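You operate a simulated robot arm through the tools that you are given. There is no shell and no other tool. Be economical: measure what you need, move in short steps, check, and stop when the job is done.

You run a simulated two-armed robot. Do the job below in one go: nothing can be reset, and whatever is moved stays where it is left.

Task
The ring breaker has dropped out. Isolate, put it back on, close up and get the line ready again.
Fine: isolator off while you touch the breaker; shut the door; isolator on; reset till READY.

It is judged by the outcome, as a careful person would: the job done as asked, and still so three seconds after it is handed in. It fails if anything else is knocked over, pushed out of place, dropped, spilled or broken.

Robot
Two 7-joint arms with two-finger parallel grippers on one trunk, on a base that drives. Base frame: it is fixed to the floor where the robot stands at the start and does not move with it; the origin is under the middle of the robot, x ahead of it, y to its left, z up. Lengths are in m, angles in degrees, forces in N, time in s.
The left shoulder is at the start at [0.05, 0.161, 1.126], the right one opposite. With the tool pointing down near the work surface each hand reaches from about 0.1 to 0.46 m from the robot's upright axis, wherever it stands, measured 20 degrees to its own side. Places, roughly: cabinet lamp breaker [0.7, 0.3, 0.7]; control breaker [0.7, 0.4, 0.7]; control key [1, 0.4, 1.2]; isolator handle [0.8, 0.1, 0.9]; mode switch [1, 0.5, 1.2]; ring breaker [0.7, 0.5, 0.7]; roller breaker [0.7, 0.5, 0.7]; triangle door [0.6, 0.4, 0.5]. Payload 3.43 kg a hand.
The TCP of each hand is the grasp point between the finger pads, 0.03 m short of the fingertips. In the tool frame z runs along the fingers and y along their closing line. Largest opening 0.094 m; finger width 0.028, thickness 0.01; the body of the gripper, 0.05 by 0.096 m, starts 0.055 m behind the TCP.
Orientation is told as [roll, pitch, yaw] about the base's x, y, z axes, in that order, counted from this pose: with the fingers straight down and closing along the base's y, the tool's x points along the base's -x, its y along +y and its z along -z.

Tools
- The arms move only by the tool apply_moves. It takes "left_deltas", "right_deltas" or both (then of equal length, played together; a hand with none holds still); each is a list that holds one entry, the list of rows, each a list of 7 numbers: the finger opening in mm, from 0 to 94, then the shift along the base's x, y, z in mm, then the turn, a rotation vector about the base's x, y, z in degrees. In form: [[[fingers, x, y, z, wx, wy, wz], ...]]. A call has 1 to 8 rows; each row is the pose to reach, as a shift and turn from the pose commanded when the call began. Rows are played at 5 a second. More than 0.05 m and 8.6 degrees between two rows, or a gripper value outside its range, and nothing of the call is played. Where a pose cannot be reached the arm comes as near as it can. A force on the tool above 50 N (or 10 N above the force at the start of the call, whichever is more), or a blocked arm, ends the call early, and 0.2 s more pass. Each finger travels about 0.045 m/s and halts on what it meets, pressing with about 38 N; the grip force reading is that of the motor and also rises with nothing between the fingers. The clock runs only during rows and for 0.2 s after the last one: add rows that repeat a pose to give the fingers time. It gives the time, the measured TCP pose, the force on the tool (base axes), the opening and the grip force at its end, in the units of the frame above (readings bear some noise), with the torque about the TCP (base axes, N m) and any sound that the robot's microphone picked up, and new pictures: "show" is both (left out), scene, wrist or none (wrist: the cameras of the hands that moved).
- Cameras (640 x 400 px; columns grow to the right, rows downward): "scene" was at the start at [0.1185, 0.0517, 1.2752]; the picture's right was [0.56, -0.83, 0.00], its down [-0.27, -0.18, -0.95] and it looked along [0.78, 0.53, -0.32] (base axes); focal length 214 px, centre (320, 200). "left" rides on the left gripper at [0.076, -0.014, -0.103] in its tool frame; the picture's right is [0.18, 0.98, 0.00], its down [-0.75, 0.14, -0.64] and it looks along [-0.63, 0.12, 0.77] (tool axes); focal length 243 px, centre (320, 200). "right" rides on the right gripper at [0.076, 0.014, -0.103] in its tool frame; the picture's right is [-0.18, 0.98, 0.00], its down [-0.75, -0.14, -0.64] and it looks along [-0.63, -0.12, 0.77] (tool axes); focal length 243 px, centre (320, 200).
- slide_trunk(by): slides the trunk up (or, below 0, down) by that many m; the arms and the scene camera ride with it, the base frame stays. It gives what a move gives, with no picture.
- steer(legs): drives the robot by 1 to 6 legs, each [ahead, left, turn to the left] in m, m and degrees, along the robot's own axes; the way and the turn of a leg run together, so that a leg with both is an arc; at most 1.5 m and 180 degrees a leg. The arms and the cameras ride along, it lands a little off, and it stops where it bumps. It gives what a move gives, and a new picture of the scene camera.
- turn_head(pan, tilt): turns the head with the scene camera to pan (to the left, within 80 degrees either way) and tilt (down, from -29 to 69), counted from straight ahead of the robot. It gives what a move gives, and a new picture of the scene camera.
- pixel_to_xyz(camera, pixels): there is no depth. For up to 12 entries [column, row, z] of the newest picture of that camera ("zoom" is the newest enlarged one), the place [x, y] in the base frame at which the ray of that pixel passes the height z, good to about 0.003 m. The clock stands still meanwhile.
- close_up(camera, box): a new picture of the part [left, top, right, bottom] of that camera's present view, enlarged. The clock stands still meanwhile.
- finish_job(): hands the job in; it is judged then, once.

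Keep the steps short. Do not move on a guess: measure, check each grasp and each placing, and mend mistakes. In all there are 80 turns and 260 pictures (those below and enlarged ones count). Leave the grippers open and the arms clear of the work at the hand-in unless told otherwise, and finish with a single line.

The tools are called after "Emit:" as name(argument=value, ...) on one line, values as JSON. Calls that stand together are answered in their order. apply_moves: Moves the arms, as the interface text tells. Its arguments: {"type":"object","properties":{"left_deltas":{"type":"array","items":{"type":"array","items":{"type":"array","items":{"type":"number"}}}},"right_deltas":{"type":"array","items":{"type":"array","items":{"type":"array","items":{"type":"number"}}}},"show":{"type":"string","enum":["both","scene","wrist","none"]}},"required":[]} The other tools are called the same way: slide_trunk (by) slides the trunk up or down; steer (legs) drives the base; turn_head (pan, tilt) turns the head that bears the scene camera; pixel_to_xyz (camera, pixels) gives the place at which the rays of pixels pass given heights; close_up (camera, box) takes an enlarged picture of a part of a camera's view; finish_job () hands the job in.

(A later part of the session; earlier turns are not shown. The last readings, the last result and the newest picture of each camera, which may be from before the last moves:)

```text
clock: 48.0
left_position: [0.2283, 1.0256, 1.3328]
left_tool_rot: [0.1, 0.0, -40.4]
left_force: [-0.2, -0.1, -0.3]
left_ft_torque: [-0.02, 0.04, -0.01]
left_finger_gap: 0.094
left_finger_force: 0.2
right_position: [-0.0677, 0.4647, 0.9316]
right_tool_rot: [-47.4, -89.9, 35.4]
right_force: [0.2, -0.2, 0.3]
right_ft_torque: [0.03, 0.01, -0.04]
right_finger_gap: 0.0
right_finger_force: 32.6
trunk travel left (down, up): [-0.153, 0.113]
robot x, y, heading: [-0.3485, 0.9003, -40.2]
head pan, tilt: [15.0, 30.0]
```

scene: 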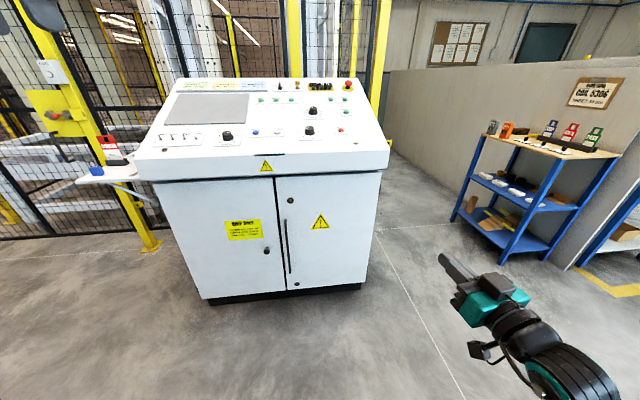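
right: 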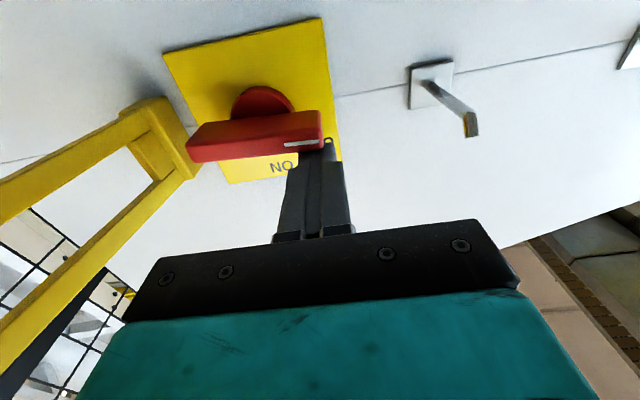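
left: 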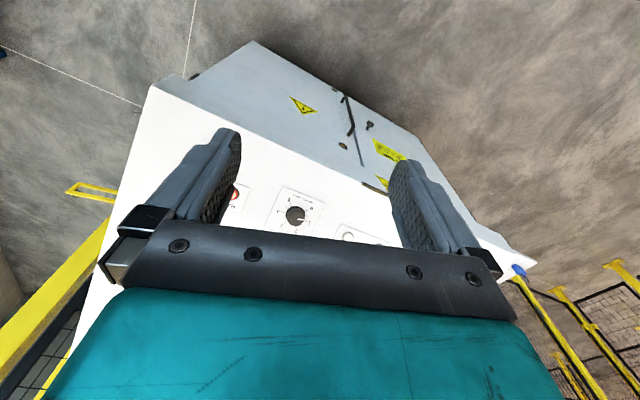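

Clear frontal view. I'll zoom on the doors and handle and measure.

Emit:
close_up(camera="scene", box=[200, 165, 392, 305])

Emit:
pixel_to_xyz(camera="scene", pixels=[[207, 305, 0.0], [358, 289, 0.0], [285, 222, 0.62], [285, 222, 0.66], [289, 272, 0.3], [289, 272, 0.34], [291, 200, 0.76], [268, 251, 0.48], [152, 181, 0.85], [382, 170, 0.85], [379, 180, 0.8], [365, 283, 0.1]])

```text
2.86 times, centred on (296, 235) of scene
```

zoom: 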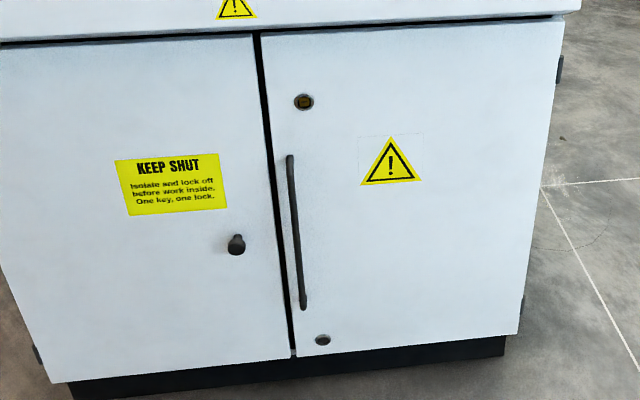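

```text
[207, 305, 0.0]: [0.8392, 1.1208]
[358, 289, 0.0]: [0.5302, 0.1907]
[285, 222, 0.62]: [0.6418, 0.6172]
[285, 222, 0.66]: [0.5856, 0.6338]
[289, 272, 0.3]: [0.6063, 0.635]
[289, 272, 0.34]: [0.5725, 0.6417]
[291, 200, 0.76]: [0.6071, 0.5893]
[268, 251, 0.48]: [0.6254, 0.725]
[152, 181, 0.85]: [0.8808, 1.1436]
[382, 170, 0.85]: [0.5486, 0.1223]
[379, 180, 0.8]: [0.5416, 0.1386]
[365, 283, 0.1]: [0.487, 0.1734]
```

The sign says isolate before work inside, which is done. The door handle bar is at about (0.598, 0.629), z 0.31–0.65, and the hinge near (0.50, 0.18). I'll tuck the left arm back, lower the trunk, and drive to where the right hand can take the bar.

Emit:
apply_moves(left_deltas=[[[94, -32, 22, 0, 0, 0, 0], [94, -64, 44, 0, 0, 0, 0], [94, -97, 65, 0, 0, 0, 0], [94, -130, 87, 0, 0, 0, 0]]], show="none")

Emit:
slide_trunk(by=-0.12)

Emit:
steer(legs=[[0, 0, -5], [0.317, 0.289, 0]])

```text
clock: 49.0
left_position: [0.0957, 1.1149, 1.3308]
left_tool_rot: [0.2, 0.0, -40.3]
left_force: [0.3, 0.1, -1.0]
left_ft_torque: [0.04, 0.03, -0.01]
left_finger_gap: 0.0939
left_finger_force: 0.1
right_position: [-0.0694, 0.4632, 0.9307]
right_tool_rot: [-50.1, -89.8, 38.1]
right_force: [0.5, 0.7, -0.2]
right_ft_torque: [-0.04, 0.01, -0.02]
right_finger_gap: 0.0
right_finger_force: 33.7
trunk travel left (down, up): [-0.153, 0.113]
robot x, y, heading: [-0.3417, 0.8995, -40.2]
head pan, tilt: [15.0, 30.0]
```

```text
clock: 50.5
left_position: [0.0964, 1.113, 1.2101]
left_tool_rot: [0.0, 0.0, -40.3]
left_force: [0.2, -0.2, -0.4]
left_ft_torque: [-0.02, 0.02, 0.0]
left_finger_gap: 0.0941
left_finger_force: 0.0
right_position: [-0.0687, 0.4645, 0.8107]
right_tool_rot: [-49.6, -89.8, 37.5]
right_force: [0.2, -0.6, -0.1]
right_ft_torque: [0.0, 0.0, 0.01]
right_finger_gap: 0.0001
right_finger_force: 32.3
trunk travel left (down, up): [-0.033, 0.233]
robot x, y, heading: [-0.3445, 0.8969, -40.5]
head pan, tilt: [15.0, 30.0]
```

```text
clock: 54.1
left_position: [0.5414, 1.0508, 1.2111]
left_tool_rot: [0.1, 0.0, -45.0]
left_force: [0.8, 0.1, -0.8]
left_ft_torque: [0.01, 0.01, 0.0]
left_finger_gap: 0.094
left_finger_force: 0.1
right_position: [0.3258, 0.4179, 0.812]
right_tool_rot: [-45.8, -89.8, 29.2]
right_force: [-0.6, 0.1, 0.3]
right_ft_torque: [0.02, -0.02, 0.0]
right_finger_gap: 0.0
right_finger_force: 32.9
trunk travel left (down, up): [-0.033, 0.233]
robot x, y, heading: [0.0848, 0.8718, -45.0]
head pan, tilt: [15.0, 30.0]
```

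scene: 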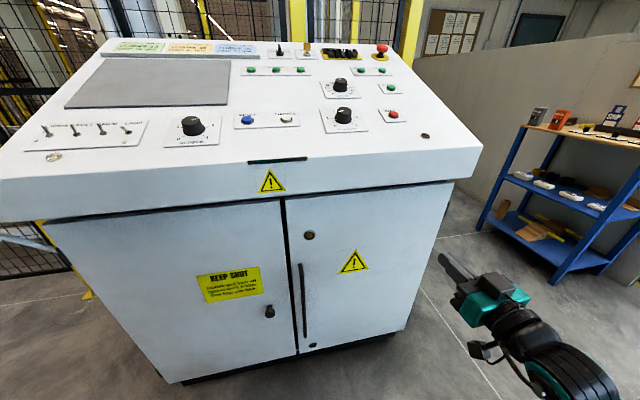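

The hand's bearing is about −17°, nearly square to the door. I'll move to 12 cm in front of the bar at z 0.57 with the fingers open.

Emit:
apply_moves(right_deltas=[[[10, 10, 31, -30, 0, 0, 0], [20, 20, 62, -60, 0, 0, 0], [30, 40, 93, -90, 0, 0, 0], [40, 65, 124, -121, 0, 0, 0], [50, 90, 155, -151, 0, 0, -0.5], [60, 115, 187, -181, 0, 0, -1], [60, 138, 218, -212, 0, 0, -1.5], [60, 158, 249, -242, 0, 0, -1.8]]])

```text
refused: row 4 steps farther than a row can; nothing moved
```

Emit:
apply_moves(right_deltas=[[[10, 15, 31, -30, 0, 0, 0], [20, 31, 62, -60, 0, 0, 0], [30, 50, 93, -90, 0, 0, 0], [40, 71, 124, -120, 0, 0, 0], [50, 92, 155, -151, 0, 0, -0.5], [60, 114, 186, -181, 0, 0, -1], [60, 136, 217, -212, 0, 0, -1.5], [60, 158, 248, -242, 0, 0, -1.8]]])

```text
clock: 56.0
left_position: [0.5426, 1.0513, 1.21]
left_tool_rot: [0.1, 0.1, -45.0]
left_force: [0.2, -0.1, -0.2]
left_ft_torque: [-0.01, 0.02, 0.0]
left_finger_gap: 0.0939
left_finger_force: 0.1
right_position: [0.4598, 0.477, 0.5721]
right_tool_rot: [92.6, -85.5, -104.7]
right_force: [-0.4, -0.2, 0.8]
right_ft_torque: [-0.02, 0.0, 0.0]
right_finger_gap: 0.0597
right_finger_force: 0.0
right hand out of reach, approached as far as the arm can: row 2, 3, 4, 5, 6, 7, 8
trunk travel left (down, up): [-0.033, 0.233]
robot x, y, heading: [0.0831, 0.8713, -44.8]
head pan, tilt: [15.0, 30.0]
```

scene: 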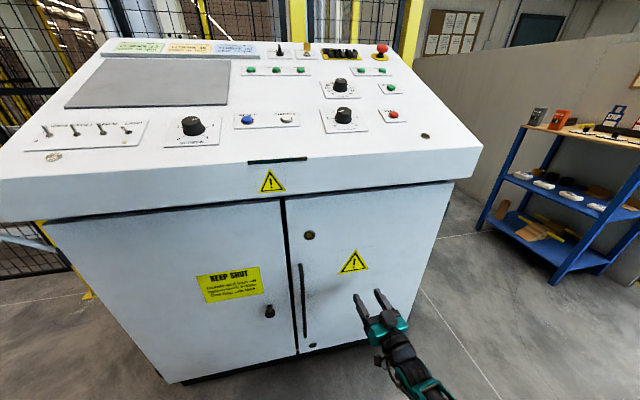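
right: 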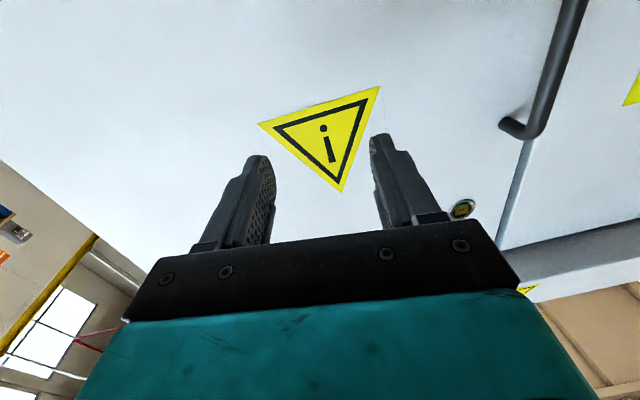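

The arm's limit stops it at y 0.477. I'll shift the base by the missing 0.19 m to the left instead.

Emit:
steer(legs=[[-0.117, 0.151, 0]])

Emit:
apply_moves(right_deltas=[[[60, 0, 0, 0, 0, 0, 0]]], show="wrist")

```text
clock: 57.9
left_position: [0.5684, 1.2377, 1.2103]
left_tool_rot: [0.0, 0.0, -45.0]
left_force: [-0.1, -0.3, -0.2]
left_ft_torque: [0.01, 0.01, 0.02]
left_finger_gap: 0.0937
left_finger_force: 0.0
right_position: [0.4837, 0.664, 0.5719]
right_tool_rot: [91.0, -85.5, -103.3]
right_force: [-0.3, -0.3, -0.1]
right_ft_torque: [0.02, -0.02, 0.02]
right_finger_gap: 0.0598
right_finger_force: 0.1
trunk travel left (down, up): [-0.033, 0.233]
robot x, y, heading: [0.1105, 1.0617, -45.0]
head pan, tilt: [15.0, 30.0]
```

scene: 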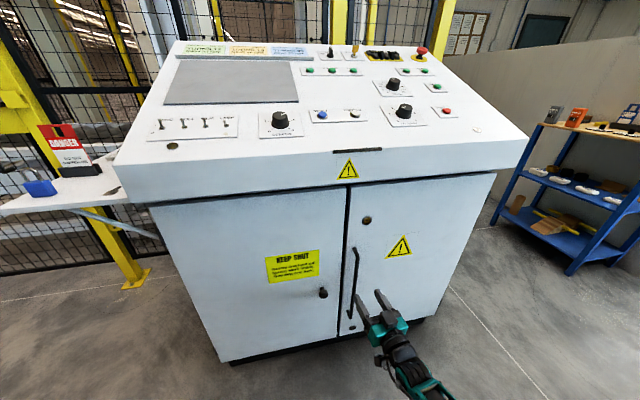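

```text
clock: 58.3
left_position: [0.5688, 1.2376, 1.2109]
left_tool_rot: [0.1, 0.0, -45.0]
left_force: [0.3, -0.3, 0.1]
left_ft_torque: [-0.02, 0.0, 0.01]
left_finger_gap: 0.094
left_finger_force: 0.0
right_position: [0.4842, 0.6634, 0.5716]
right_tool_rot: [90.8, -85.6, -103.2]
right_force: [0.5, -0.4, -0.4]
right_ft_torque: [-0.02, 0.0, 0.03]
right_finger_gap: 0.0599
right_finger_force: 0.1
trunk travel left (down, up): [-0.033, 0.233]
robot x, y, heading: [0.1114, 1.0559, -44.8]
head pan, tilt: [15.0, 30.0]
```

right: 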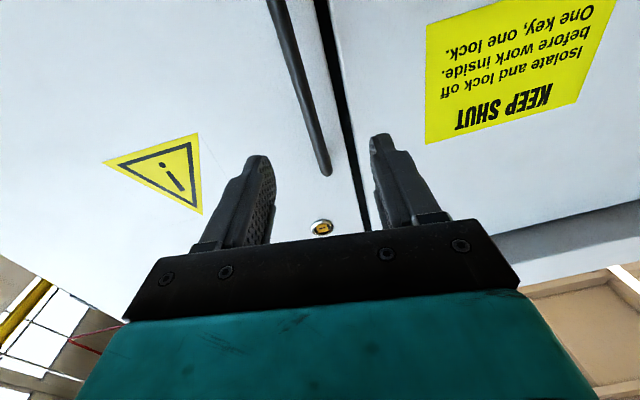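

The bar lies about 12 mm toward the hinge from the tool axis, which matches (0.598, 0.627). I'll advance until the pads surround it, stopping short of the door face.

Emit:
apply_moves(right_deltas=[[[60, 20, -12, 0, 0, 0, 0], [60, 45, -20, 0, 0, 0, 0], [60, 72, -26, 0, 0, 0, 0], [60, 100, -33, 0, 0, 0, 0], [60, 100, -33, 0, 0, 0, 0]]], show="wrist")

```text
clock: 59.5
left_position: [0.5694, 1.2373, 1.2108]
left_tool_rot: [0.1, 0.1, -44.9]
left_force: [0.6, 0.0, 0.4]
left_ft_torque: [0.02, -0.01, 0.01]
left_finger_gap: 0.0941
left_finger_force: 0.1
right_position: [0.5561, 0.6358, 0.5869]
right_tool_rot: [91.0, -85.5, -103.4]
right_force: [-0.2, 0.3, -0.8]
right_ft_torque: [-0.03, -0.02, -0.02]
right_finger_gap: 0.0602
right_finger_force: 0.2
right hand out of reach, approached as far as the arm can: row 3, 4, 5
trunk travel left (down, up): [-0.033, 0.233]
robot x, y, heading: [0.1129, 1.0569, -45.0]
head pan, tilt: [15.0, 30.0]
```

right: 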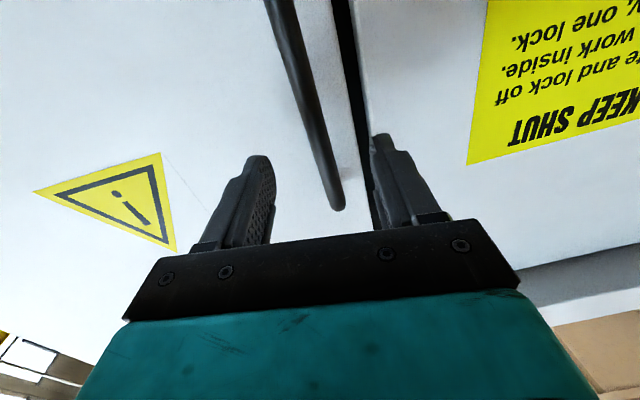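

It stopped about 3 cm short at the arm's limit. I'll nudge the base by that much.

Emit:
steer(legs=[[0.028, 0.017, 0]])

Emit:
close_up(camera="right", box=[160, 20, 480, 260])

```text
clock: 60.4
left_position: [0.6002, 1.2295, 1.2097]
left_tool_rot: [0.1, 0.0, -45.2]
left_force: [0.0, 0.1, 0.1]
left_ft_torque: [0.02, -0.01, 0.01]
left_finger_gap: 0.094
left_finger_force: 0.0
right_position: [0.5866, 0.6279, 0.5869]
right_tool_rot: [90.7, -85.5, -103.1]
right_force: [0.1, -0.6, 0.3]
right_ft_torque: [0.02, -0.03, 0.0]
right_finger_gap: 0.0601
right_finger_force: 0.1
trunk travel left (down, up): [-0.033, 0.233]
robot x, y, heading: [0.144, 1.0486, -45.1]
head pan, tilt: [15.0, 30.0]
```

scene: 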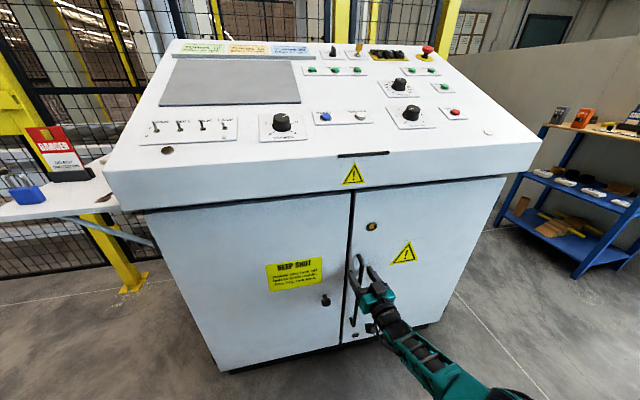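

```text
1.67 times, centred on (320, 140) of right
```

zoom: 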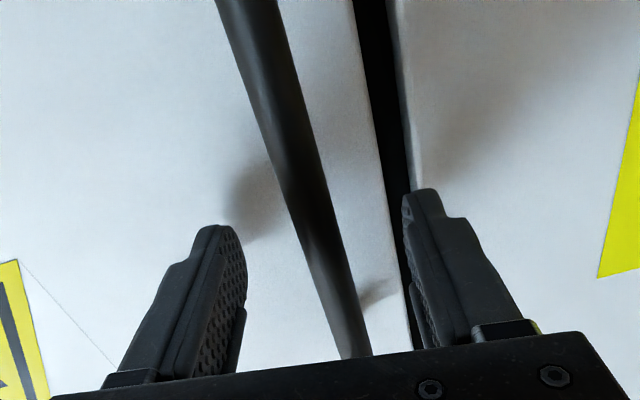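

The bar is between the fingers, so I'll close on it.

Emit:
apply_moves(right_deltas=[[[40, 0, 0, 0, 0, 0, 0], [20, 0, 0, 0, 0, 0, 0], [5, 0, 0, 0, 0, 0, 0], [5, 0, 0, 0, 0, 0, 0]]], show="wrist")

```text
clock: 61.4
left_position: [0.6, 1.2306, 1.21]
left_tool_rot: [0.0, -0.1, -44.9]
left_force: [0.4, -0.6, 0.1]
left_ft_torque: [-0.02, -0.02, 0.0]
left_finger_gap: 0.0942
left_finger_force: 0.0
right_position: [0.5869, 0.6306, 0.5871]
right_tool_rot: [91.3, -85.6, -103.4]
right_force: [-3.1, 14.2, 0.1]
right_ft_torque: [-0.66, -0.02, 0.05]
right_finger_gap: 0.0169
right_finger_force: 38.6
trunk travel left (down, up): [-0.033, 0.233]
robot x, y, heading: [0.1437, 1.0484, -45.0]
head pan, tilt: [15.0, 30.0]
```

right: 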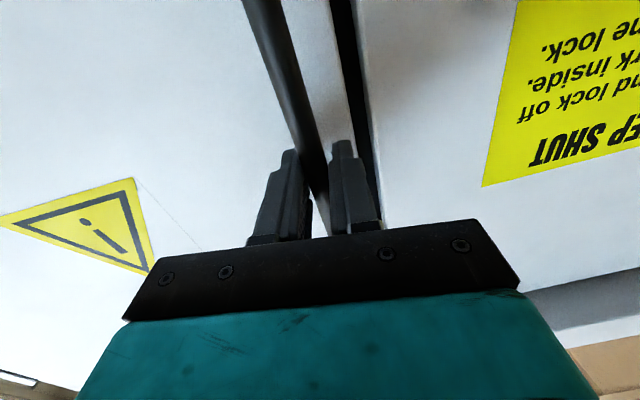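

Grip holds at 16.9 mm. I'll pull the door open along its arc, first 20°.

Emit:
apply_moves(right_deltas=[[[5, -20, 4, 0, 0, 0, 0], [5, -40, 7, 0, 0, 0, 0], [5, -60, 9, 0, 0, 0, 0], [5, -79, 10, 0, 0, 0, 0], [5, -119, 9, 0, 0, 0, 0], [5, -159, 6, 0, 0, 0, 0]]])

```text
clock: 62.8
left_position: [0.5985, 1.2324, 1.2107]
left_tool_rot: [0.1, -0.2, -45.1]
left_force: [0.6, 0.5, 0.9]
left_ft_torque: [0.0, 0.04, 0.01]
left_finger_gap: 0.0941
left_finger_force: 0.0
right_position: [0.4277, 0.6415, 0.588]
right_tool_rot: [96.8, -85.6, -108.5]
right_force: [-4.1, 35.2, 13.1]
right_ft_torque: [-1.45, -0.81, 0.27]
right_finger_gap: 0.0146
right_finger_force: 45.0
trunk travel left (down, up): [-0.033, 0.233]
robot x, y, heading: [0.1417, 1.0509, -45.0]
head pan, tilt: [15.0, 30.0]
```

scene: 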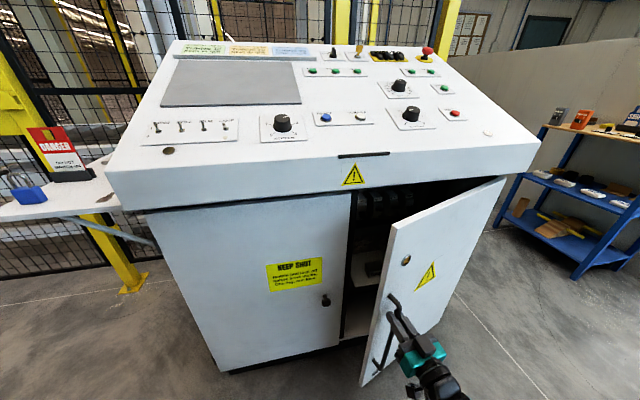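
right: 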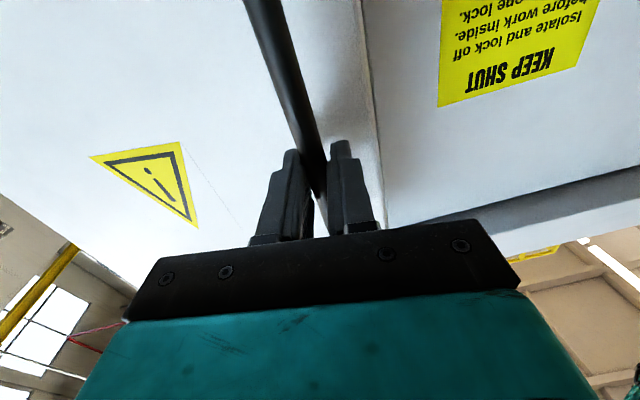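

The door is open about 20°. The side force says my radius is slightly short, so I'll add 4 mm and go on another 30°.

Emit:
apply_moves(right_deltas=[[[5, -40, -4, 0, 0, 0, 0], [5, -79, -14, 0, 0, 0, 0], [5, -117, -28, 0, 0, 0, 0], [5, -153, -45, 0, 0, 0, 0], [5, -188, -65, 0, 0, 0, 0], [5, -222, -89, 0, 0, 0, 0]]])

```text
clock: 63.9
left_position: [0.5999, 1.2298, 1.2099]
left_tool_rot: [0.0, 0.0, -45.0]
left_force: [0.0, 0.4, 0.3]
left_ft_torque: [0.0, 0.03, 0.0]
left_finger_gap: 0.0936
left_finger_force: 0.0
right_position: [0.2607, 0.5894, 0.5874]
right_tool_rot: [95.7, -86.0, -107.2]
right_force: [-4.1, 5.7, 6.5]
right_ft_torque: [-1.38, -0.21, 0.18]
right_finger_gap: 0.0146
right_finger_force: 44.8
trunk travel left (down, up): [-0.033, 0.233]
robot x, y, heading: [0.1446, 1.0579, -45.1]
head pan, tilt: [15.0, 30.0]
stopped in row 5 (right hand): the force on the tool passed its limit at 51 N (the readings are from after the stop); the commanded pose is now the measured one
```

scene: 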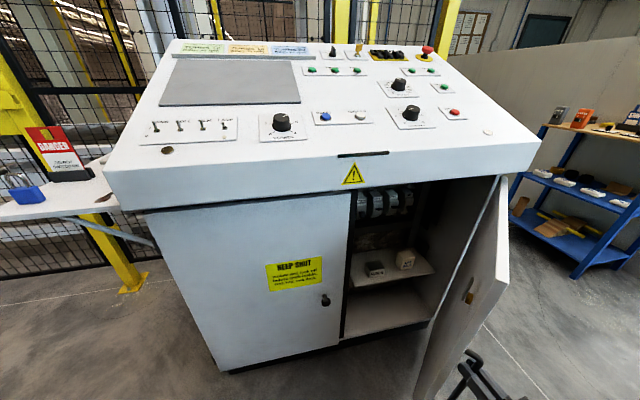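
right: 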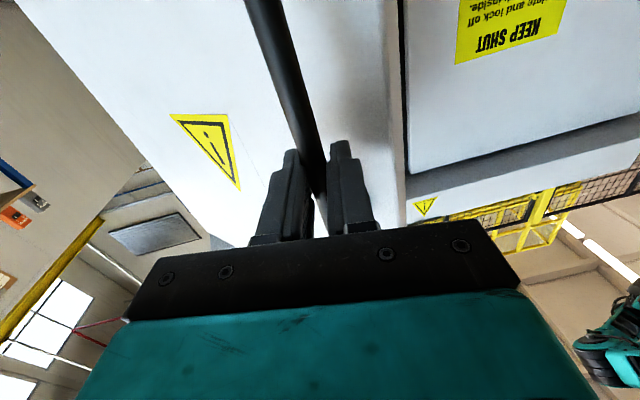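

The door is at about 47° and the breakers show at the top of the cabinet. The grip angle is getting awkward, so I'll let go, come round the door's free edge, and push it from the inside.

Emit:
apply_moves(right_deltas=[[[40, 0, 0, 0, 0, 0, 0], [50, 0, 0, 0, 0, 0, 0], [50, -30, 7, 0, 0, 0, 0], [50, -60, 14, 0, 0, 0, 0], [40, -80, 30, 0, 0, 0, 0], [20, -75, 75, 0, 0, 0, 0], [0, -70, 120, 0, 0, 0, 0]]])

```text
clock: 65.5
left_position: [0.5999, 1.2285, 1.2099]
left_tool_rot: [0.1, 0.0, -45.1]
left_force: [-0.7, 0.2, 0.2]
left_ft_torque: [0.0, 0.01, -0.03]
left_finger_gap: 0.0939
left_finger_force: 0.0
right_position: [0.1903, 0.707, 0.5865]
right_tool_rot: [91.9, -85.5, -103.5]
right_force: [1.2, -0.3, -0.6]
right_ft_torque: [0.04, 0.01, -0.01]
right_finger_gap: 0.0
right_finger_force: 9.4
trunk travel left (down, up): [-0.033, 0.233]
robot x, y, heading: [0.1415, 1.0502, -44.7]
head pan, tilt: [15.0, 30.0]
```

scene: 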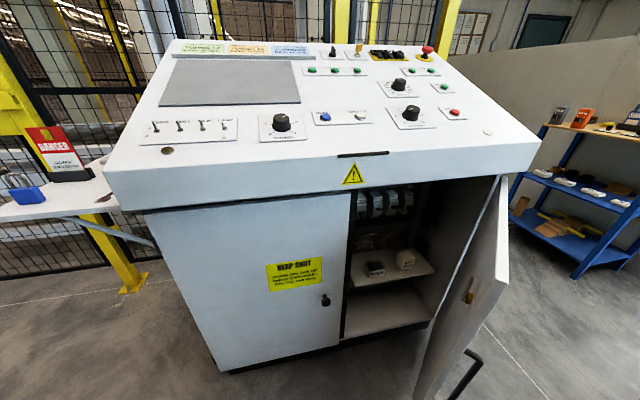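
right: 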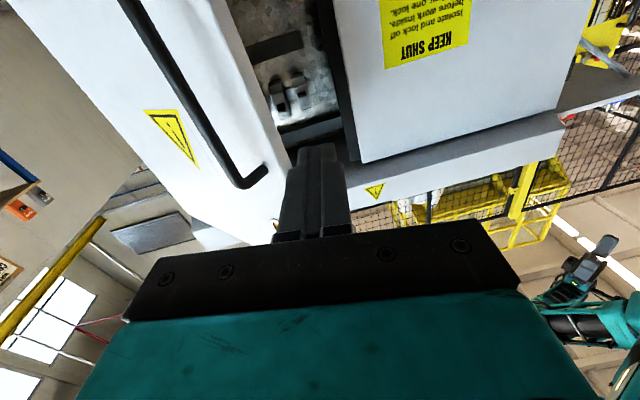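

The way past the door's edge is clear. I'll move in beside its inner face and sweep to the right.

Emit:
apply_moves(right_deltas=[[[0, 40, 0, 0, 0, 0, 0], [0, 80, 0, 0, 0, 0, 0], [0, 110, 0, 0, 0, 0, 0], [0, 110, -45, 0, 0, 0, 0], [0, 110, -90, 0, 0, 0, 0], [0, 110, -135, 0, 0, 0, 0], [0, 110, -180, 0, 0, 0, 0], [0, 110, -225, 0, 0, 0, 0]]])

```text
clock: 66.7
left_position: [0.5999, 1.2294, 1.2096]
left_tool_rot: [0.1, 0.1, -45.0]
left_force: [-0.8, -1.6, -0.8]
left_ft_torque: [0.0, 0.02, 0.02]
left_finger_gap: 0.0939
left_finger_force: 0.0
right_position: [0.3017, 0.6474, 0.5839]
right_tool_rot: [97.5, -85.4, -107.4]
right_force: [-1.2, 4.6, 1.7]
right_ft_torque: [-0.11, -0.05, 0.05]
right_finger_gap: 0.0002
right_finger_force: 32.7
right hand out of reach, approached as far as the arm can: row 1, 2, 3
trunk travel left (down, up): [-0.033, 0.233]
robot x, y, heading: [0.1404, 1.0506, -44.7]
head pan, tilt: [15.0, 30.0]
stopped in row 5 (right hand): the force on the tool passed its limit at 72 N (the readings are from after the stop); the commanded pose is now the measured one
```

scene: 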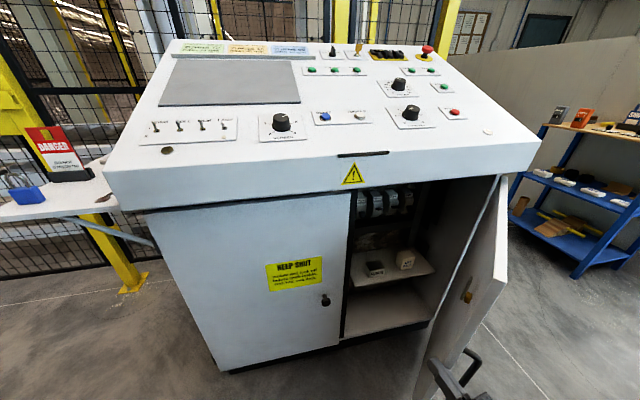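
right: 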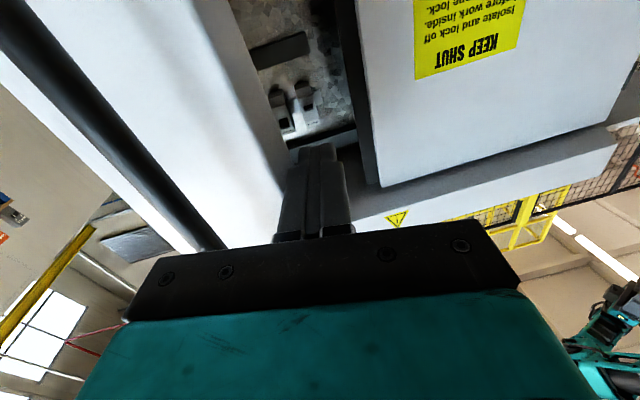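

The push stopped on a force spike because the step was fast. I'll go on slowly, 15 mm per row.

Emit:
apply_moves(right_deltas=[[[0, 0, -12, 0, 0, 0, 0], [0, 0, -26, 0, 0, 0, 0], [0, -2, -41, 0, 0, 0, 0], [0, -4, -56, 0, 0, 0, 0], [0, -6, -71, 0, 0, 0, 0], [0, -8, -86, 0, 0, 0, 0], [0, -10, -101, 0, 0, 0, 0], [0, -12, -116, 0, 0, 0, 0]]])

```text
clock: 67.2
left_position: [0.6003, 1.2305, 1.21]
left_tool_rot: [0.1, 0.1, -45.1]
left_force: [-0.8, -0.8, 0.1]
left_ft_torque: [0.05, 0.03, 0.02]
left_finger_gap: 0.0941
left_finger_force: 0.0
right_position: [0.3028, 0.6474, 0.5827]
right_tool_rot: [99.2, -84.9, -108.0]
right_force: [-1.0, 4.8, 2.6]
right_ft_torque: [-0.09, -0.04, 0.07]
right_finger_gap: 0.0
right_finger_force: 33.3
trunk travel left (down, up): [-0.033, 0.233]
robot x, y, heading: [0.1382, 1.0536, -45.0]
head pan, tilt: [15.0, 30.0]
stopped in row 2 (right hand): the force on the tool passed its limit at 59 N (the readings are from after the stop); the commanded pose is now the measured one
```

scene: 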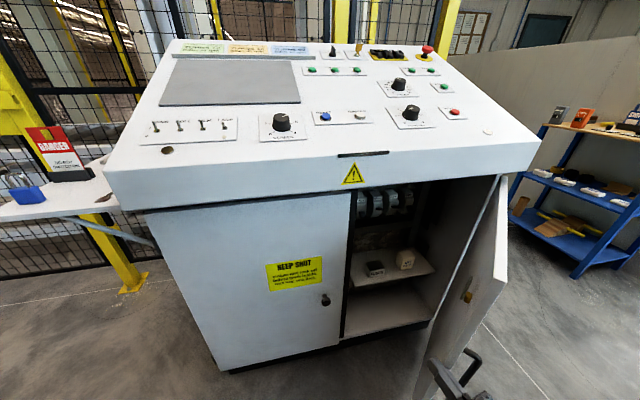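
right: 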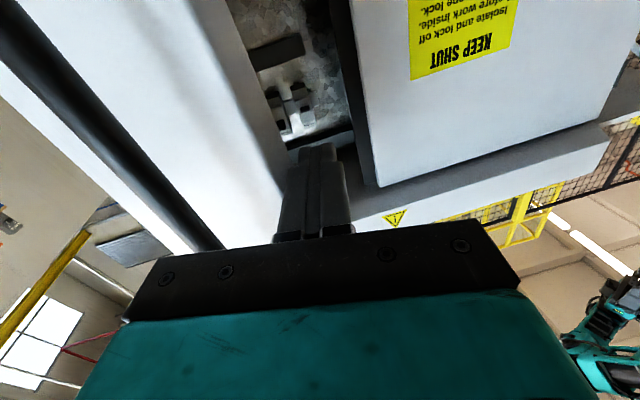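

The palm is blocking the edge, because the door's tip has to move mostly −x. I'll follow its arc instead, with the fingers hooked behind the inner face.

Emit:
apply_moves(right_deltas=[[[0, -20, -12, 0, 0, 0, 0], [0, -38, -25, 0, 0, 0, 0], [0, -56, -38, 0, 0, 0, 0], [0, -73, -51, 0, 0, 0, 0], [0, -90, -65, 0, 0, 0, 0], [0, -106, -80, 0, 0, 0, 0], [0, -121, -95, 0, 0, 0, 0], [0, -136, -111, 0, 0, 0, 0]]])

```text
clock: 67.8
left_position: [0.5991, 1.2298, 1.2104]
left_tool_rot: [0.1, 0.1, -45.3]
left_force: [-0.4, 0.5, -0.2]
left_ft_torque: [0.05, 0.06, -0.03]
left_finger_gap: 0.0941
left_finger_force: 0.0
right_position: [0.2625, 0.6271, 0.5795]
right_tool_rot: [99.9, -84.7, -107.9]
right_force: [-2.2, 1.3, -0.5]
right_ft_torque: [-0.03, -0.03, -0.02]
right_finger_gap: 0.0004
right_finger_force: 32.7
trunk travel left (down, up): [-0.033, 0.233]
robot x, y, heading: [0.1428, 1.0521, -45.3]
head pan, tilt: [15.0, 30.0]
stopped in row 3 (right hand): the force on the tool passed its limit at 54 N (the readings are from after the stop); the commanded pose is now the measured one
```

scene: 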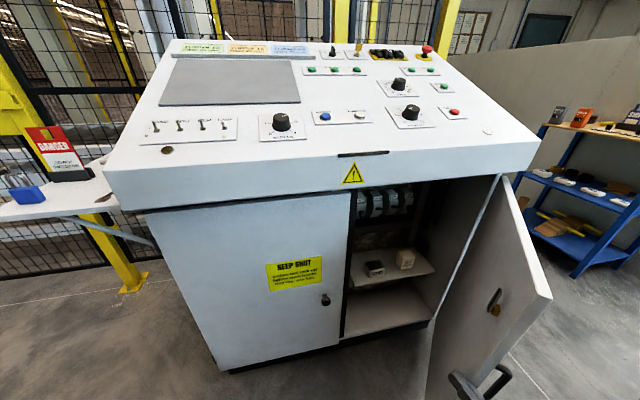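
right: 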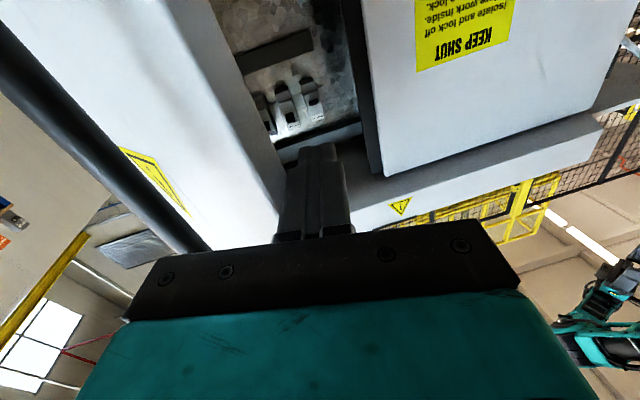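

The door moves this way. I'll go on along the tangent in gentle steps.

Emit:
apply_moves(right_deltas=[[[0, -9, -7, 0, 0, 0, 0], [0, -20, -15, 0, 0, 0, 0], [0, -31, -24, 0, 0, 0, 0], [0, -42, -33, 0, 0, 0, 0], [0, -53, -42, 0, 0, 0, 0], [0, -64, -52, 0, 0, 0, 0], [0, -75, -62, 0, 0, 0, 0], [0, -86, -72, 0, 0, 0, 0]]], show="scene")

```text
clock: 68.9
left_position: [0.5996, 1.2303, 1.2105]
left_tool_rot: [0.0, -0.1, -45.2]
left_force: [1.1, -0.3, -0.5]
left_ft_torque: [-0.01, 0.02, -0.01]
left_finger_gap: 0.0939
left_finger_force: 0.0
right_position: [0.2186, 0.602, 0.579]
right_tool_rot: [100.2, -84.7, -107.7]
right_force: [-4.7, 7.3, 4.2]
right_ft_torque: [-0.18, -0.05, -0.09]
right_finger_gap: 0.0001
right_finger_force: 33.4
trunk travel left (down, up): [-0.033, 0.233]
robot x, y, heading: [0.1379, 1.0526, -45.2]
head pan, tilt: [15.0, 30.0]
stopped in row 5 (right hand): the force on the tool passed its limit at 52 N (the readings are from after the stop); the commanded pose is now the measured one
```

scene: 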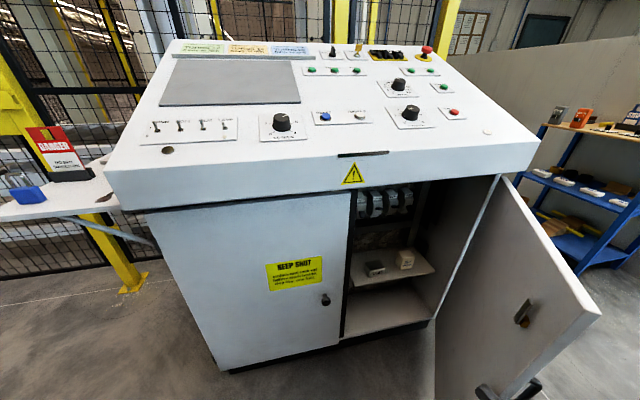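

The door is now about 60–65° open. I'll look at the breakers.

Emit:
close_up(camera="scene", box=[335, 165, 455, 240])

Emit:
close_up(camera="right", box=[220, 0, 400, 160])

```text
5.33 times, centred on (395, 202) of scene
```

zoom: 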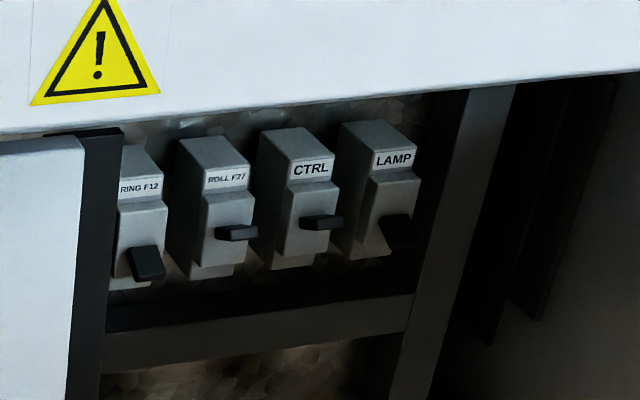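

```text
2.50 times, centred on (310, 80) of right
```

zoom: 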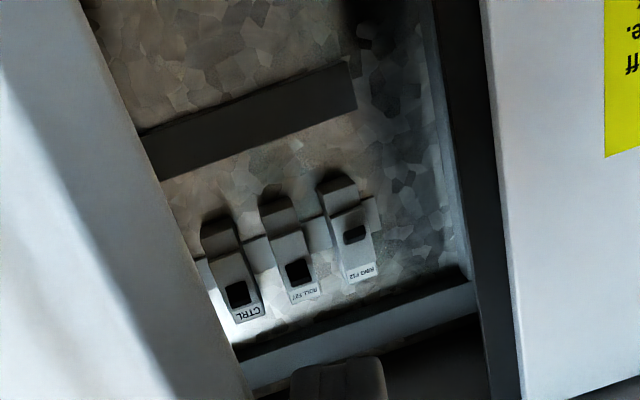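

RING F12, leftmost, has its lever down; ROLL and CTRL are up. LAMP also looks down, but it isn't part of the job so I'll leave it alone. I'll triangulate the RING and ROLL levers and the surrounding frame from both cameras.

Emit:
pixel_to_xyz(camera="scene", pixels=[[362.5, 213.6, 0.65], [362.5, 213.6, 0.75], [379.4, 208, 0.65], [379.4, 208, 0.75], [395.6, 206, 0.7], [358, 200, 0.75], [358, 200, 0.85], [362, 191, 0.8], [351, 200, 0.75], [351, 200, 0.85]])

Emit:
pixel_to_xyz(camera="right", pixels=[[324, 94, 0.65], [324, 94, 0.75], [300.8, 108, 0.65], [300.8, 108, 0.75], [278, 117, 0.7], [366, 96, 0.65], [366, 96, 0.75]])

```text
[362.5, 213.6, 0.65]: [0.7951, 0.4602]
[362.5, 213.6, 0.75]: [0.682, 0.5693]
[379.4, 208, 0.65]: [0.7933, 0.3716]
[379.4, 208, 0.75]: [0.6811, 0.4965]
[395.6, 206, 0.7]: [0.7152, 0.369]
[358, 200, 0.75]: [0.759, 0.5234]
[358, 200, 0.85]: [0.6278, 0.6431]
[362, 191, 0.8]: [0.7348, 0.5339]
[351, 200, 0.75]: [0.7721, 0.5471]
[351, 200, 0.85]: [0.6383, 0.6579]
```

```text
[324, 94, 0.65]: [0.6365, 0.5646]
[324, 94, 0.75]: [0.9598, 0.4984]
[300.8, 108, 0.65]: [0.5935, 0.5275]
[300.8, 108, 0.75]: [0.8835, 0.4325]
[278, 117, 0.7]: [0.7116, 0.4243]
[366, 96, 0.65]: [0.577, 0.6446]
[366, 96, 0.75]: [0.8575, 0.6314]
```

The two views disagree a bit in y, so I'll re-measure later from closer. First I'll open the door further so the base has room.

Emit:
apply_moves(right_deltas=[[[0, -9, -5, 0, 0, 0, 0], [0, -20, -12, 0, 0, 0, 0], [0, -30, -19, 0, 0, 0, 0], [0, -40, -27, 0, 0, 0, 0], [0, -50, -35, 0, 0, 0, 0], [0, -60, -43, 0, 0, 0, 0], [0, -69, -52, 0, 0, 0, 0], [0, -78, -61, 0, 0, 0, 0]]], show="scene")

Emit:
apply_moves(right_deltas=[[[0, -9, -8, 0, 0, 0, 0], [0, -18, -16, 0, 0, 0, 0], [0, -27, -25, 0, 0, 0, 0], [0, -35, -34, 0, 0, 0, 0], [0, -43, -43, 0, 0, 0, 0], [0, -51, -53, 0, 0, 0, 0], [0, -58, -63, 0, 0, 0, 0], [0, -65, -73, 0, 0, 0, 0]]])

```text
clock: 70.7
left_position: [0.5997, 1.231, 1.2104]
left_tool_rot: [0.1, 0.0, -45.1]
left_force: [0.1, -0.3, 0.5]
left_ft_torque: [-0.02, -0.03, 0.0]
left_finger_gap: 0.0942
left_finger_force: 0.0
right_position: [0.1415, 0.5398, 0.578]
right_tool_rot: [99.0, -84.8, -106.8]
right_force: [-0.2, -0.4, 0.7]
right_ft_torque: [-0.02, -0.01, -0.02]
right_finger_gap: 0.0
right_finger_force: 33.7
trunk travel left (down, up): [-0.033, 0.233]
robot x, y, heading: [0.1424, 1.0578, -45.2]
head pan, tilt: [15.0, 30.0]
```

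scene: 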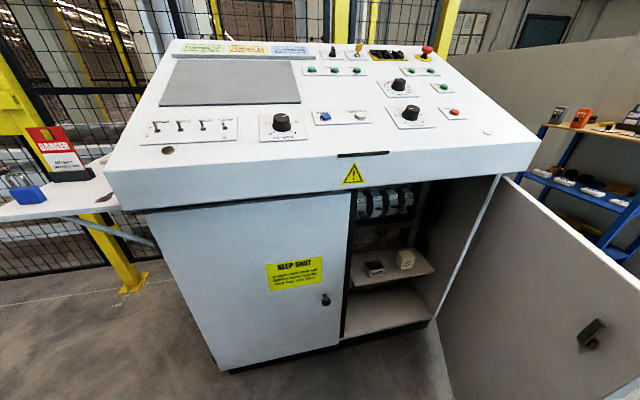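

```text
clock: 72.5
left_position: [0.5988, 1.2306, 1.2101]
left_tool_rot: [0.0, 0.0, -45.2]
left_force: [-0.8, -0.3, 0.0]
left_ft_torque: [0.01, 0.0, 0.0]
left_finger_gap: 0.094
left_finger_force: 0.1
right_position: [0.0778, 0.4667, 0.5791]
right_tool_rot: [99.6, -84.6, -107.3]
right_force: [0.0, -0.2, 0.3]
right_ft_torque: [0.02, -0.01, 0.0]
right_finger_gap: 0.0
right_finger_force: 32.8
trunk travel left (down, up): [-0.033, 0.233]
robot x, y, heading: [0.1406, 1.0514, -45.1]
head pan, tilt: [15.0, 30.0]
```

scene: 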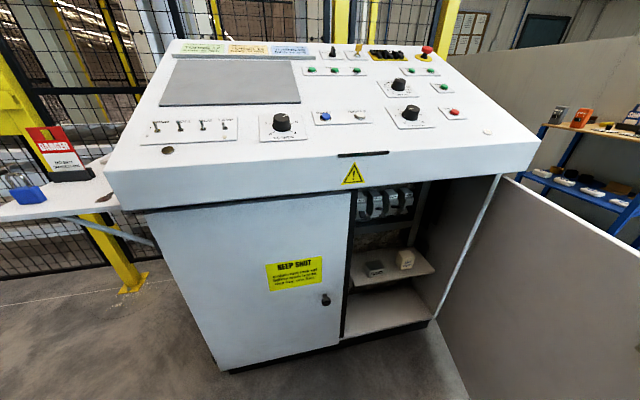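
right: 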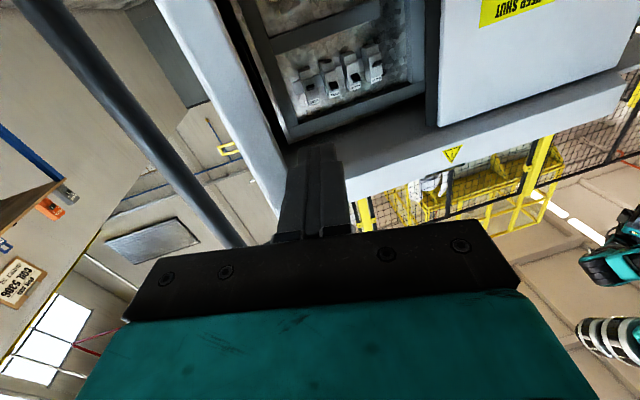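

The door is about 88° open, enough. I'll bring the right hand back from the door and tuck it in front of me, then drive to face the open cabinet.

Emit:
apply_moves(right_deltas=[[[0, 5, 35, 0, 0, 0, -3.5], [0, 25, 70, 0, 0, 0, -7], [0, 48, 105, 5, 0, 0, -10.5], [0, 72, 140, 10, 0, 0, -14], [0, 97, 173, 15, 0, 0, -17.5], [0, 121, 206, 20, 0, 0, -21], [0, 145, 238, 20, 0, 0, -25], [0, 169, 268, 20, 0, 0, -29]]], show="none")

Emit:
steer(legs=[[0, 0, 23], [0.149, -0.155, 0]])

Emit:
turn_head(pan=-10, tilt=55)

```text
clock: 74.3
left_position: [0.5999, 1.2318, 1.2101]
left_tool_rot: [0.1, 0.1, -45.3]
left_force: [0.8, -0.1, 0.1]
left_ft_torque: [-0.01, 0.03, 0.0]
left_finger_gap: 0.0939
left_finger_force: 0.0
right_position: [0.182, 0.6367, 0.5917]
right_tool_rot: [95.5, -82.2, -130.1]
right_force: [-0.4, -0.3, -0.4]
right_ft_torque: [-0.01, -0.02, 0.01]
right_finger_gap: 0.0001
right_finger_force: 32.5
right hand out of reach, approached as far as the arm can: row 6, 7, 8
trunk travel left (down, up): [-0.033, 0.233]
robot x, y, heading: [0.1396, 1.0502, -45.0]
head pan, tilt: [15.0, 30.0]
```

```text
clock: 77.5
left_position: [0.5709, 1.1981, 1.2096]
left_tool_rot: [0.2, 0.0, -21.9]
left_force: [-0.1, -0.3, -0.6]
left_ft_torque: [-0.01, 0.04, -0.01]
left_finger_gap: 0.0941
left_finger_force: 0.1
right_position: [0.4208, 0.4898, 0.5917]
right_tool_rot: [95.8, -82.2, -107.2]
right_force: [0.5, -0.4, 0.3]
right_ft_torque: [0.01, -0.03, 0.01]
right_finger_gap: 0.0
right_finger_force: 32.5
trunk travel left (down, up): [-0.033, 0.233]
robot x, y, heading: [0.2182, 0.8563, -22.0]
head pan, tilt: [15.0, 30.0]
```

scene: 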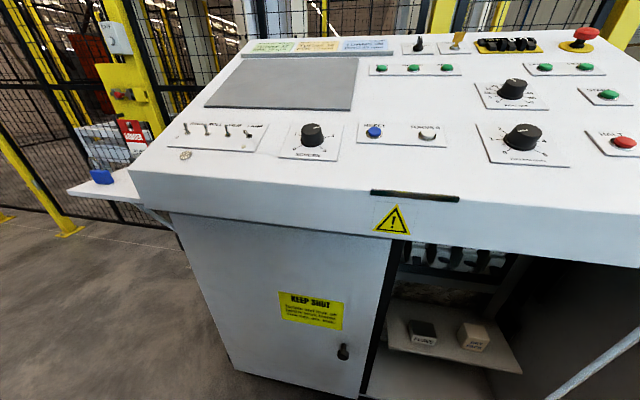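

```text
clock: 78.4
left_position: [0.5704, 1.1985, 1.2111]
left_tool_rot: [0.1, 0.0, -21.9]
left_force: [0.3, 0.3, 0.9]
left_ft_torque: [0.03, 0.03, 0.02]
left_finger_gap: 0.0942
left_finger_force: 0.0
right_position: [0.4204, 0.488, 0.5925]
right_tool_rot: [95.9, -82.2, -107.2]
right_force: [0.4, 0.0, 0.1]
right_ft_torque: [-0.01, -0.03, 0.0]
right_finger_gap: 0.0
right_finger_force: 32.9
trunk travel left (down, up): [-0.033, 0.233]
robot x, y, heading: [0.2188, 0.857, -21.8]
head pan, tilt: [-10.0, 55.0]
```

scene: 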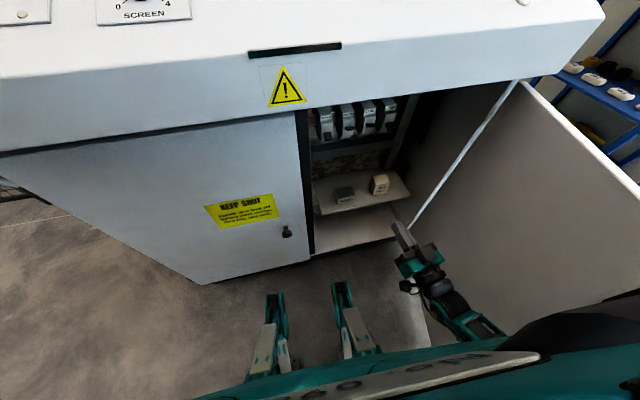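

Good view into the cabinet now. I'll zoom in on the breakers from both cameras.

Emit:
close_up(camera="scene", box=[295, 85, 407, 155])

Emit:
close_up(camera="right", box=[160, 0, 480, 200])

```text
5.71 times, centred on (351, 120) of scene
```

zoom: 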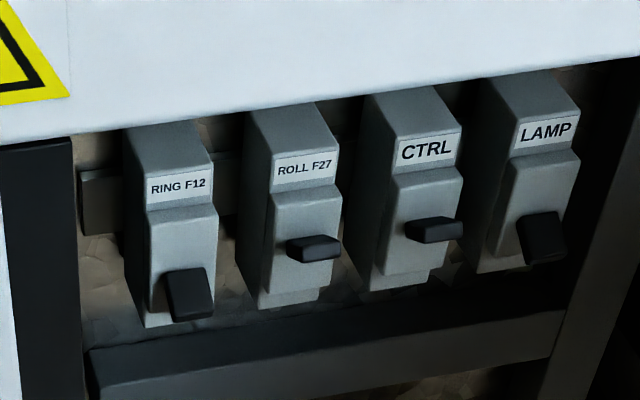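

```text
2.00 times, centred on (320, 100) of right
```

zoom: 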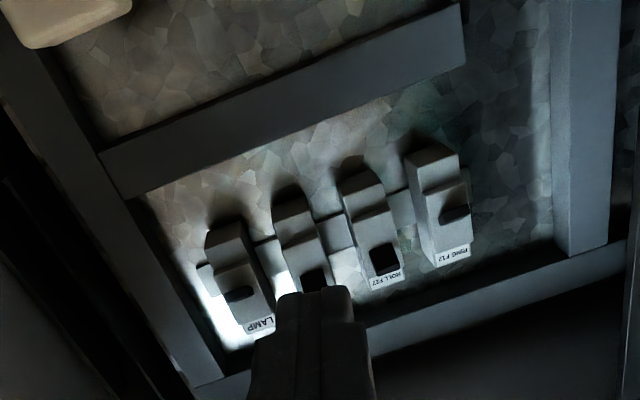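

Emit:
pixel_to_xyz(camera="scene", pixels=[[327.9, 136.1, 0.65], [327.9, 136.1, 0.75], [350.6, 127.9, 0.65], [350.6, 127.9, 0.75], [312, 150, 0.6], [312, 150, 0.7], [306, 117, 0.8], [312, 107, 0.85], [351, 103, 0.85]])

Emit:
pixel_to_xyz(camera="right", pixels=[[388.5, 106, 0.65], [388.5, 106, 0.75], [351.5, 131, 0.65], [351.5, 131, 0.75]])

```text
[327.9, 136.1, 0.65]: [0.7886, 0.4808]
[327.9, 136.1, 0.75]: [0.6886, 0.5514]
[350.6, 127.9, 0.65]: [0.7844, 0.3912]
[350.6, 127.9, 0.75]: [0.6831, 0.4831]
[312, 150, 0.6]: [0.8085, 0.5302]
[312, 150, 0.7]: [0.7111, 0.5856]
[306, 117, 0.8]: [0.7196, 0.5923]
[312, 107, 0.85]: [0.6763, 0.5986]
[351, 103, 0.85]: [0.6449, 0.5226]
```

```text
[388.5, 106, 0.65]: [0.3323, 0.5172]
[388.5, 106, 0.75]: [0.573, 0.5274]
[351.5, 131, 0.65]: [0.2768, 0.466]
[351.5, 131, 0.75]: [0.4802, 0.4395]
```

RING lever tip from two scene views is at about (0.735, 0.518, 0.70). A frame rail runs in front of it at about z 0.70–0.74, so I'll come from below with the fingers tilted up about 35° and pinch the lever. First a standoff 9 cm short.

Emit:
apply_moves(right_deltas=[[[10, 30, 5, -2, -2.6, -4.4, -1], [20, 60, 12, -2, -5.2, -8.9, -2], [30, 100, 22, 2, -7.9, -13.3, -3], [36, 135, 32, 10, -10.5, -17.7, -4], [36, 170, 42, 20, -13.1, -22.1, -5], [36, 202, 50, 33, -15.7, -26.6, -6], [36, 231, 58, 46, -18.3, -31, -7], [36, 231, 58, 46, -18.3, -31, -7]]])

```text
clock: 80.2
left_position: [0.5697, 1.1992, 1.2105]
left_tool_rot: [0.1, 0.0, -21.9]
left_force: [0.3, -0.7, -0.3]
left_ft_torque: [0.03, 0.04, 0.01]
left_finger_gap: 0.094
left_finger_force: 0.0
right_position: [0.521, 0.3898, 0.5933]
right_tool_rot: [-178.0, -57.2, 162.0]
right_force: [0.8, -0.9, 0.3]
right_ft_torque: [0.03, 0.02, -0.04]
right_finger_gap: 0.0358
right_finger_force: 0.0
right hand out of reach, approached as far as the arm can: row 1, 2, 3, 4, 5, 6, 7, 8
trunk travel left (down, up): [-0.033, 0.233]
robot x, y, heading: [0.2223, 0.8543, -21.6]
head pan, tilt: [-10.0, 55.0]
```

scene: 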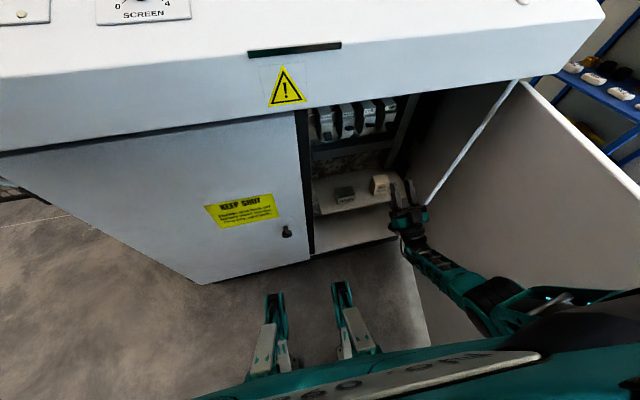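
right: 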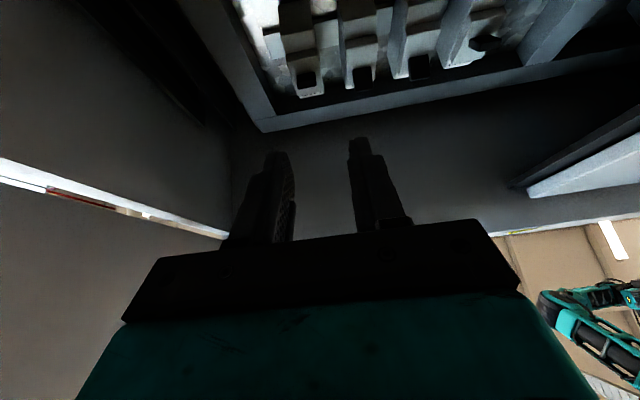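

The arm can't get there in this stance. It reached well with the base turned to −45°, so I'll re-stand. The two prongs at (275,300) and (343,290) may be part of my base, so I'll measure them for clearance.

Emit:
pixel_to_xyz(camera="scene", pixels=[[273, 292, 0.0], [343, 282, 0.0], [273, 292, 0.3], [343, 282, 0.3], [308, 258, 0.0], [203, 283, 0.0], [351, 103, 0.9]])

Emit:
close_up(camera="scene", box=[200, 230, 440, 390])

```text
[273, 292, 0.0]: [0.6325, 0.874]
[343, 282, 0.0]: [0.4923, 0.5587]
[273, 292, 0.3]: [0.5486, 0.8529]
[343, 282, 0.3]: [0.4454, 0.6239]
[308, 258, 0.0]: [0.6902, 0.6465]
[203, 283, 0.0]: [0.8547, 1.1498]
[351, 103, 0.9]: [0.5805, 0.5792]
```

```text
2.50 times, centred on (320, 310) of scene
```

zoom: 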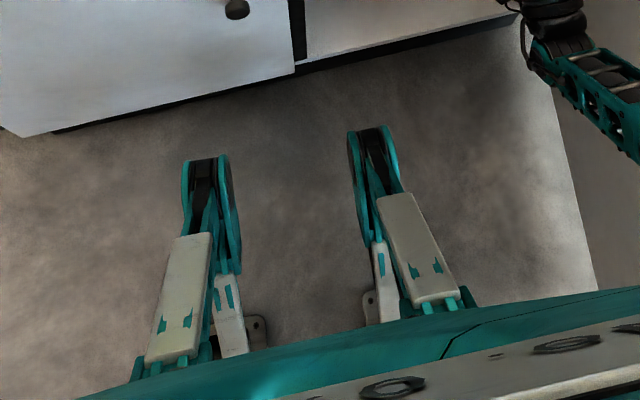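

My base's front wheels reach 0.34 m ahead, so I'll keep those off the cabinet. First I'll draw the hand back out and undo the tilt.

Emit:
apply_moves(right_deltas=[[[36, -25, 8, 0, 3, 5.5, 1], [20, -50, 16, 0, 6, 11, 2.2], [0, -75, 24, 0, 9, 16.5, 3.4], [0, -100, 32, 0, 12, 22, 4.6], [0, -125, 40, 0, 15, 27, 5.8]]], show="scene")

```text
clock: 81.4
left_position: [0.57, 1.1991, 1.2102]
left_tool_rot: [0.1, 0.0, -21.9]
left_force: [-0.6, -0.6, 0.0]
left_ft_torque: [0.02, -0.01, -0.02]
left_finger_gap: 0.094
left_finger_force: 0.1
right_position: [0.3961, 0.4293, 0.5959]
right_tool_rot: [110.5, -82.5, -122.9]
right_force: [0.6, -0.3, 0.9]
right_ft_torque: [-0.01, 0.0, -0.01]
right_finger_gap: 0.0
right_finger_force: 33.4
trunk travel left (down, up): [-0.033, 0.233]
robot x, y, heading: [0.2181, 0.8585, -21.8]
head pan, tilt: [-10.0, 55.0]
```

scene: 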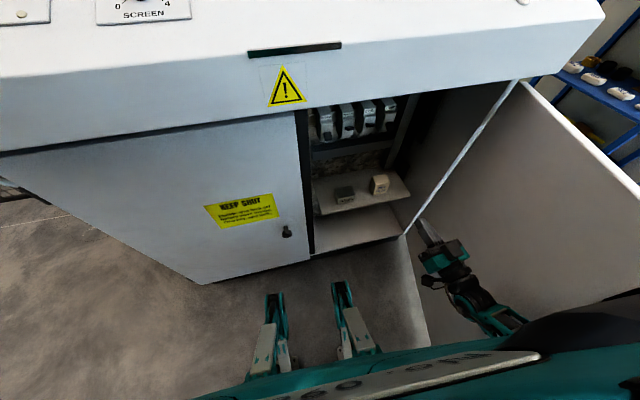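

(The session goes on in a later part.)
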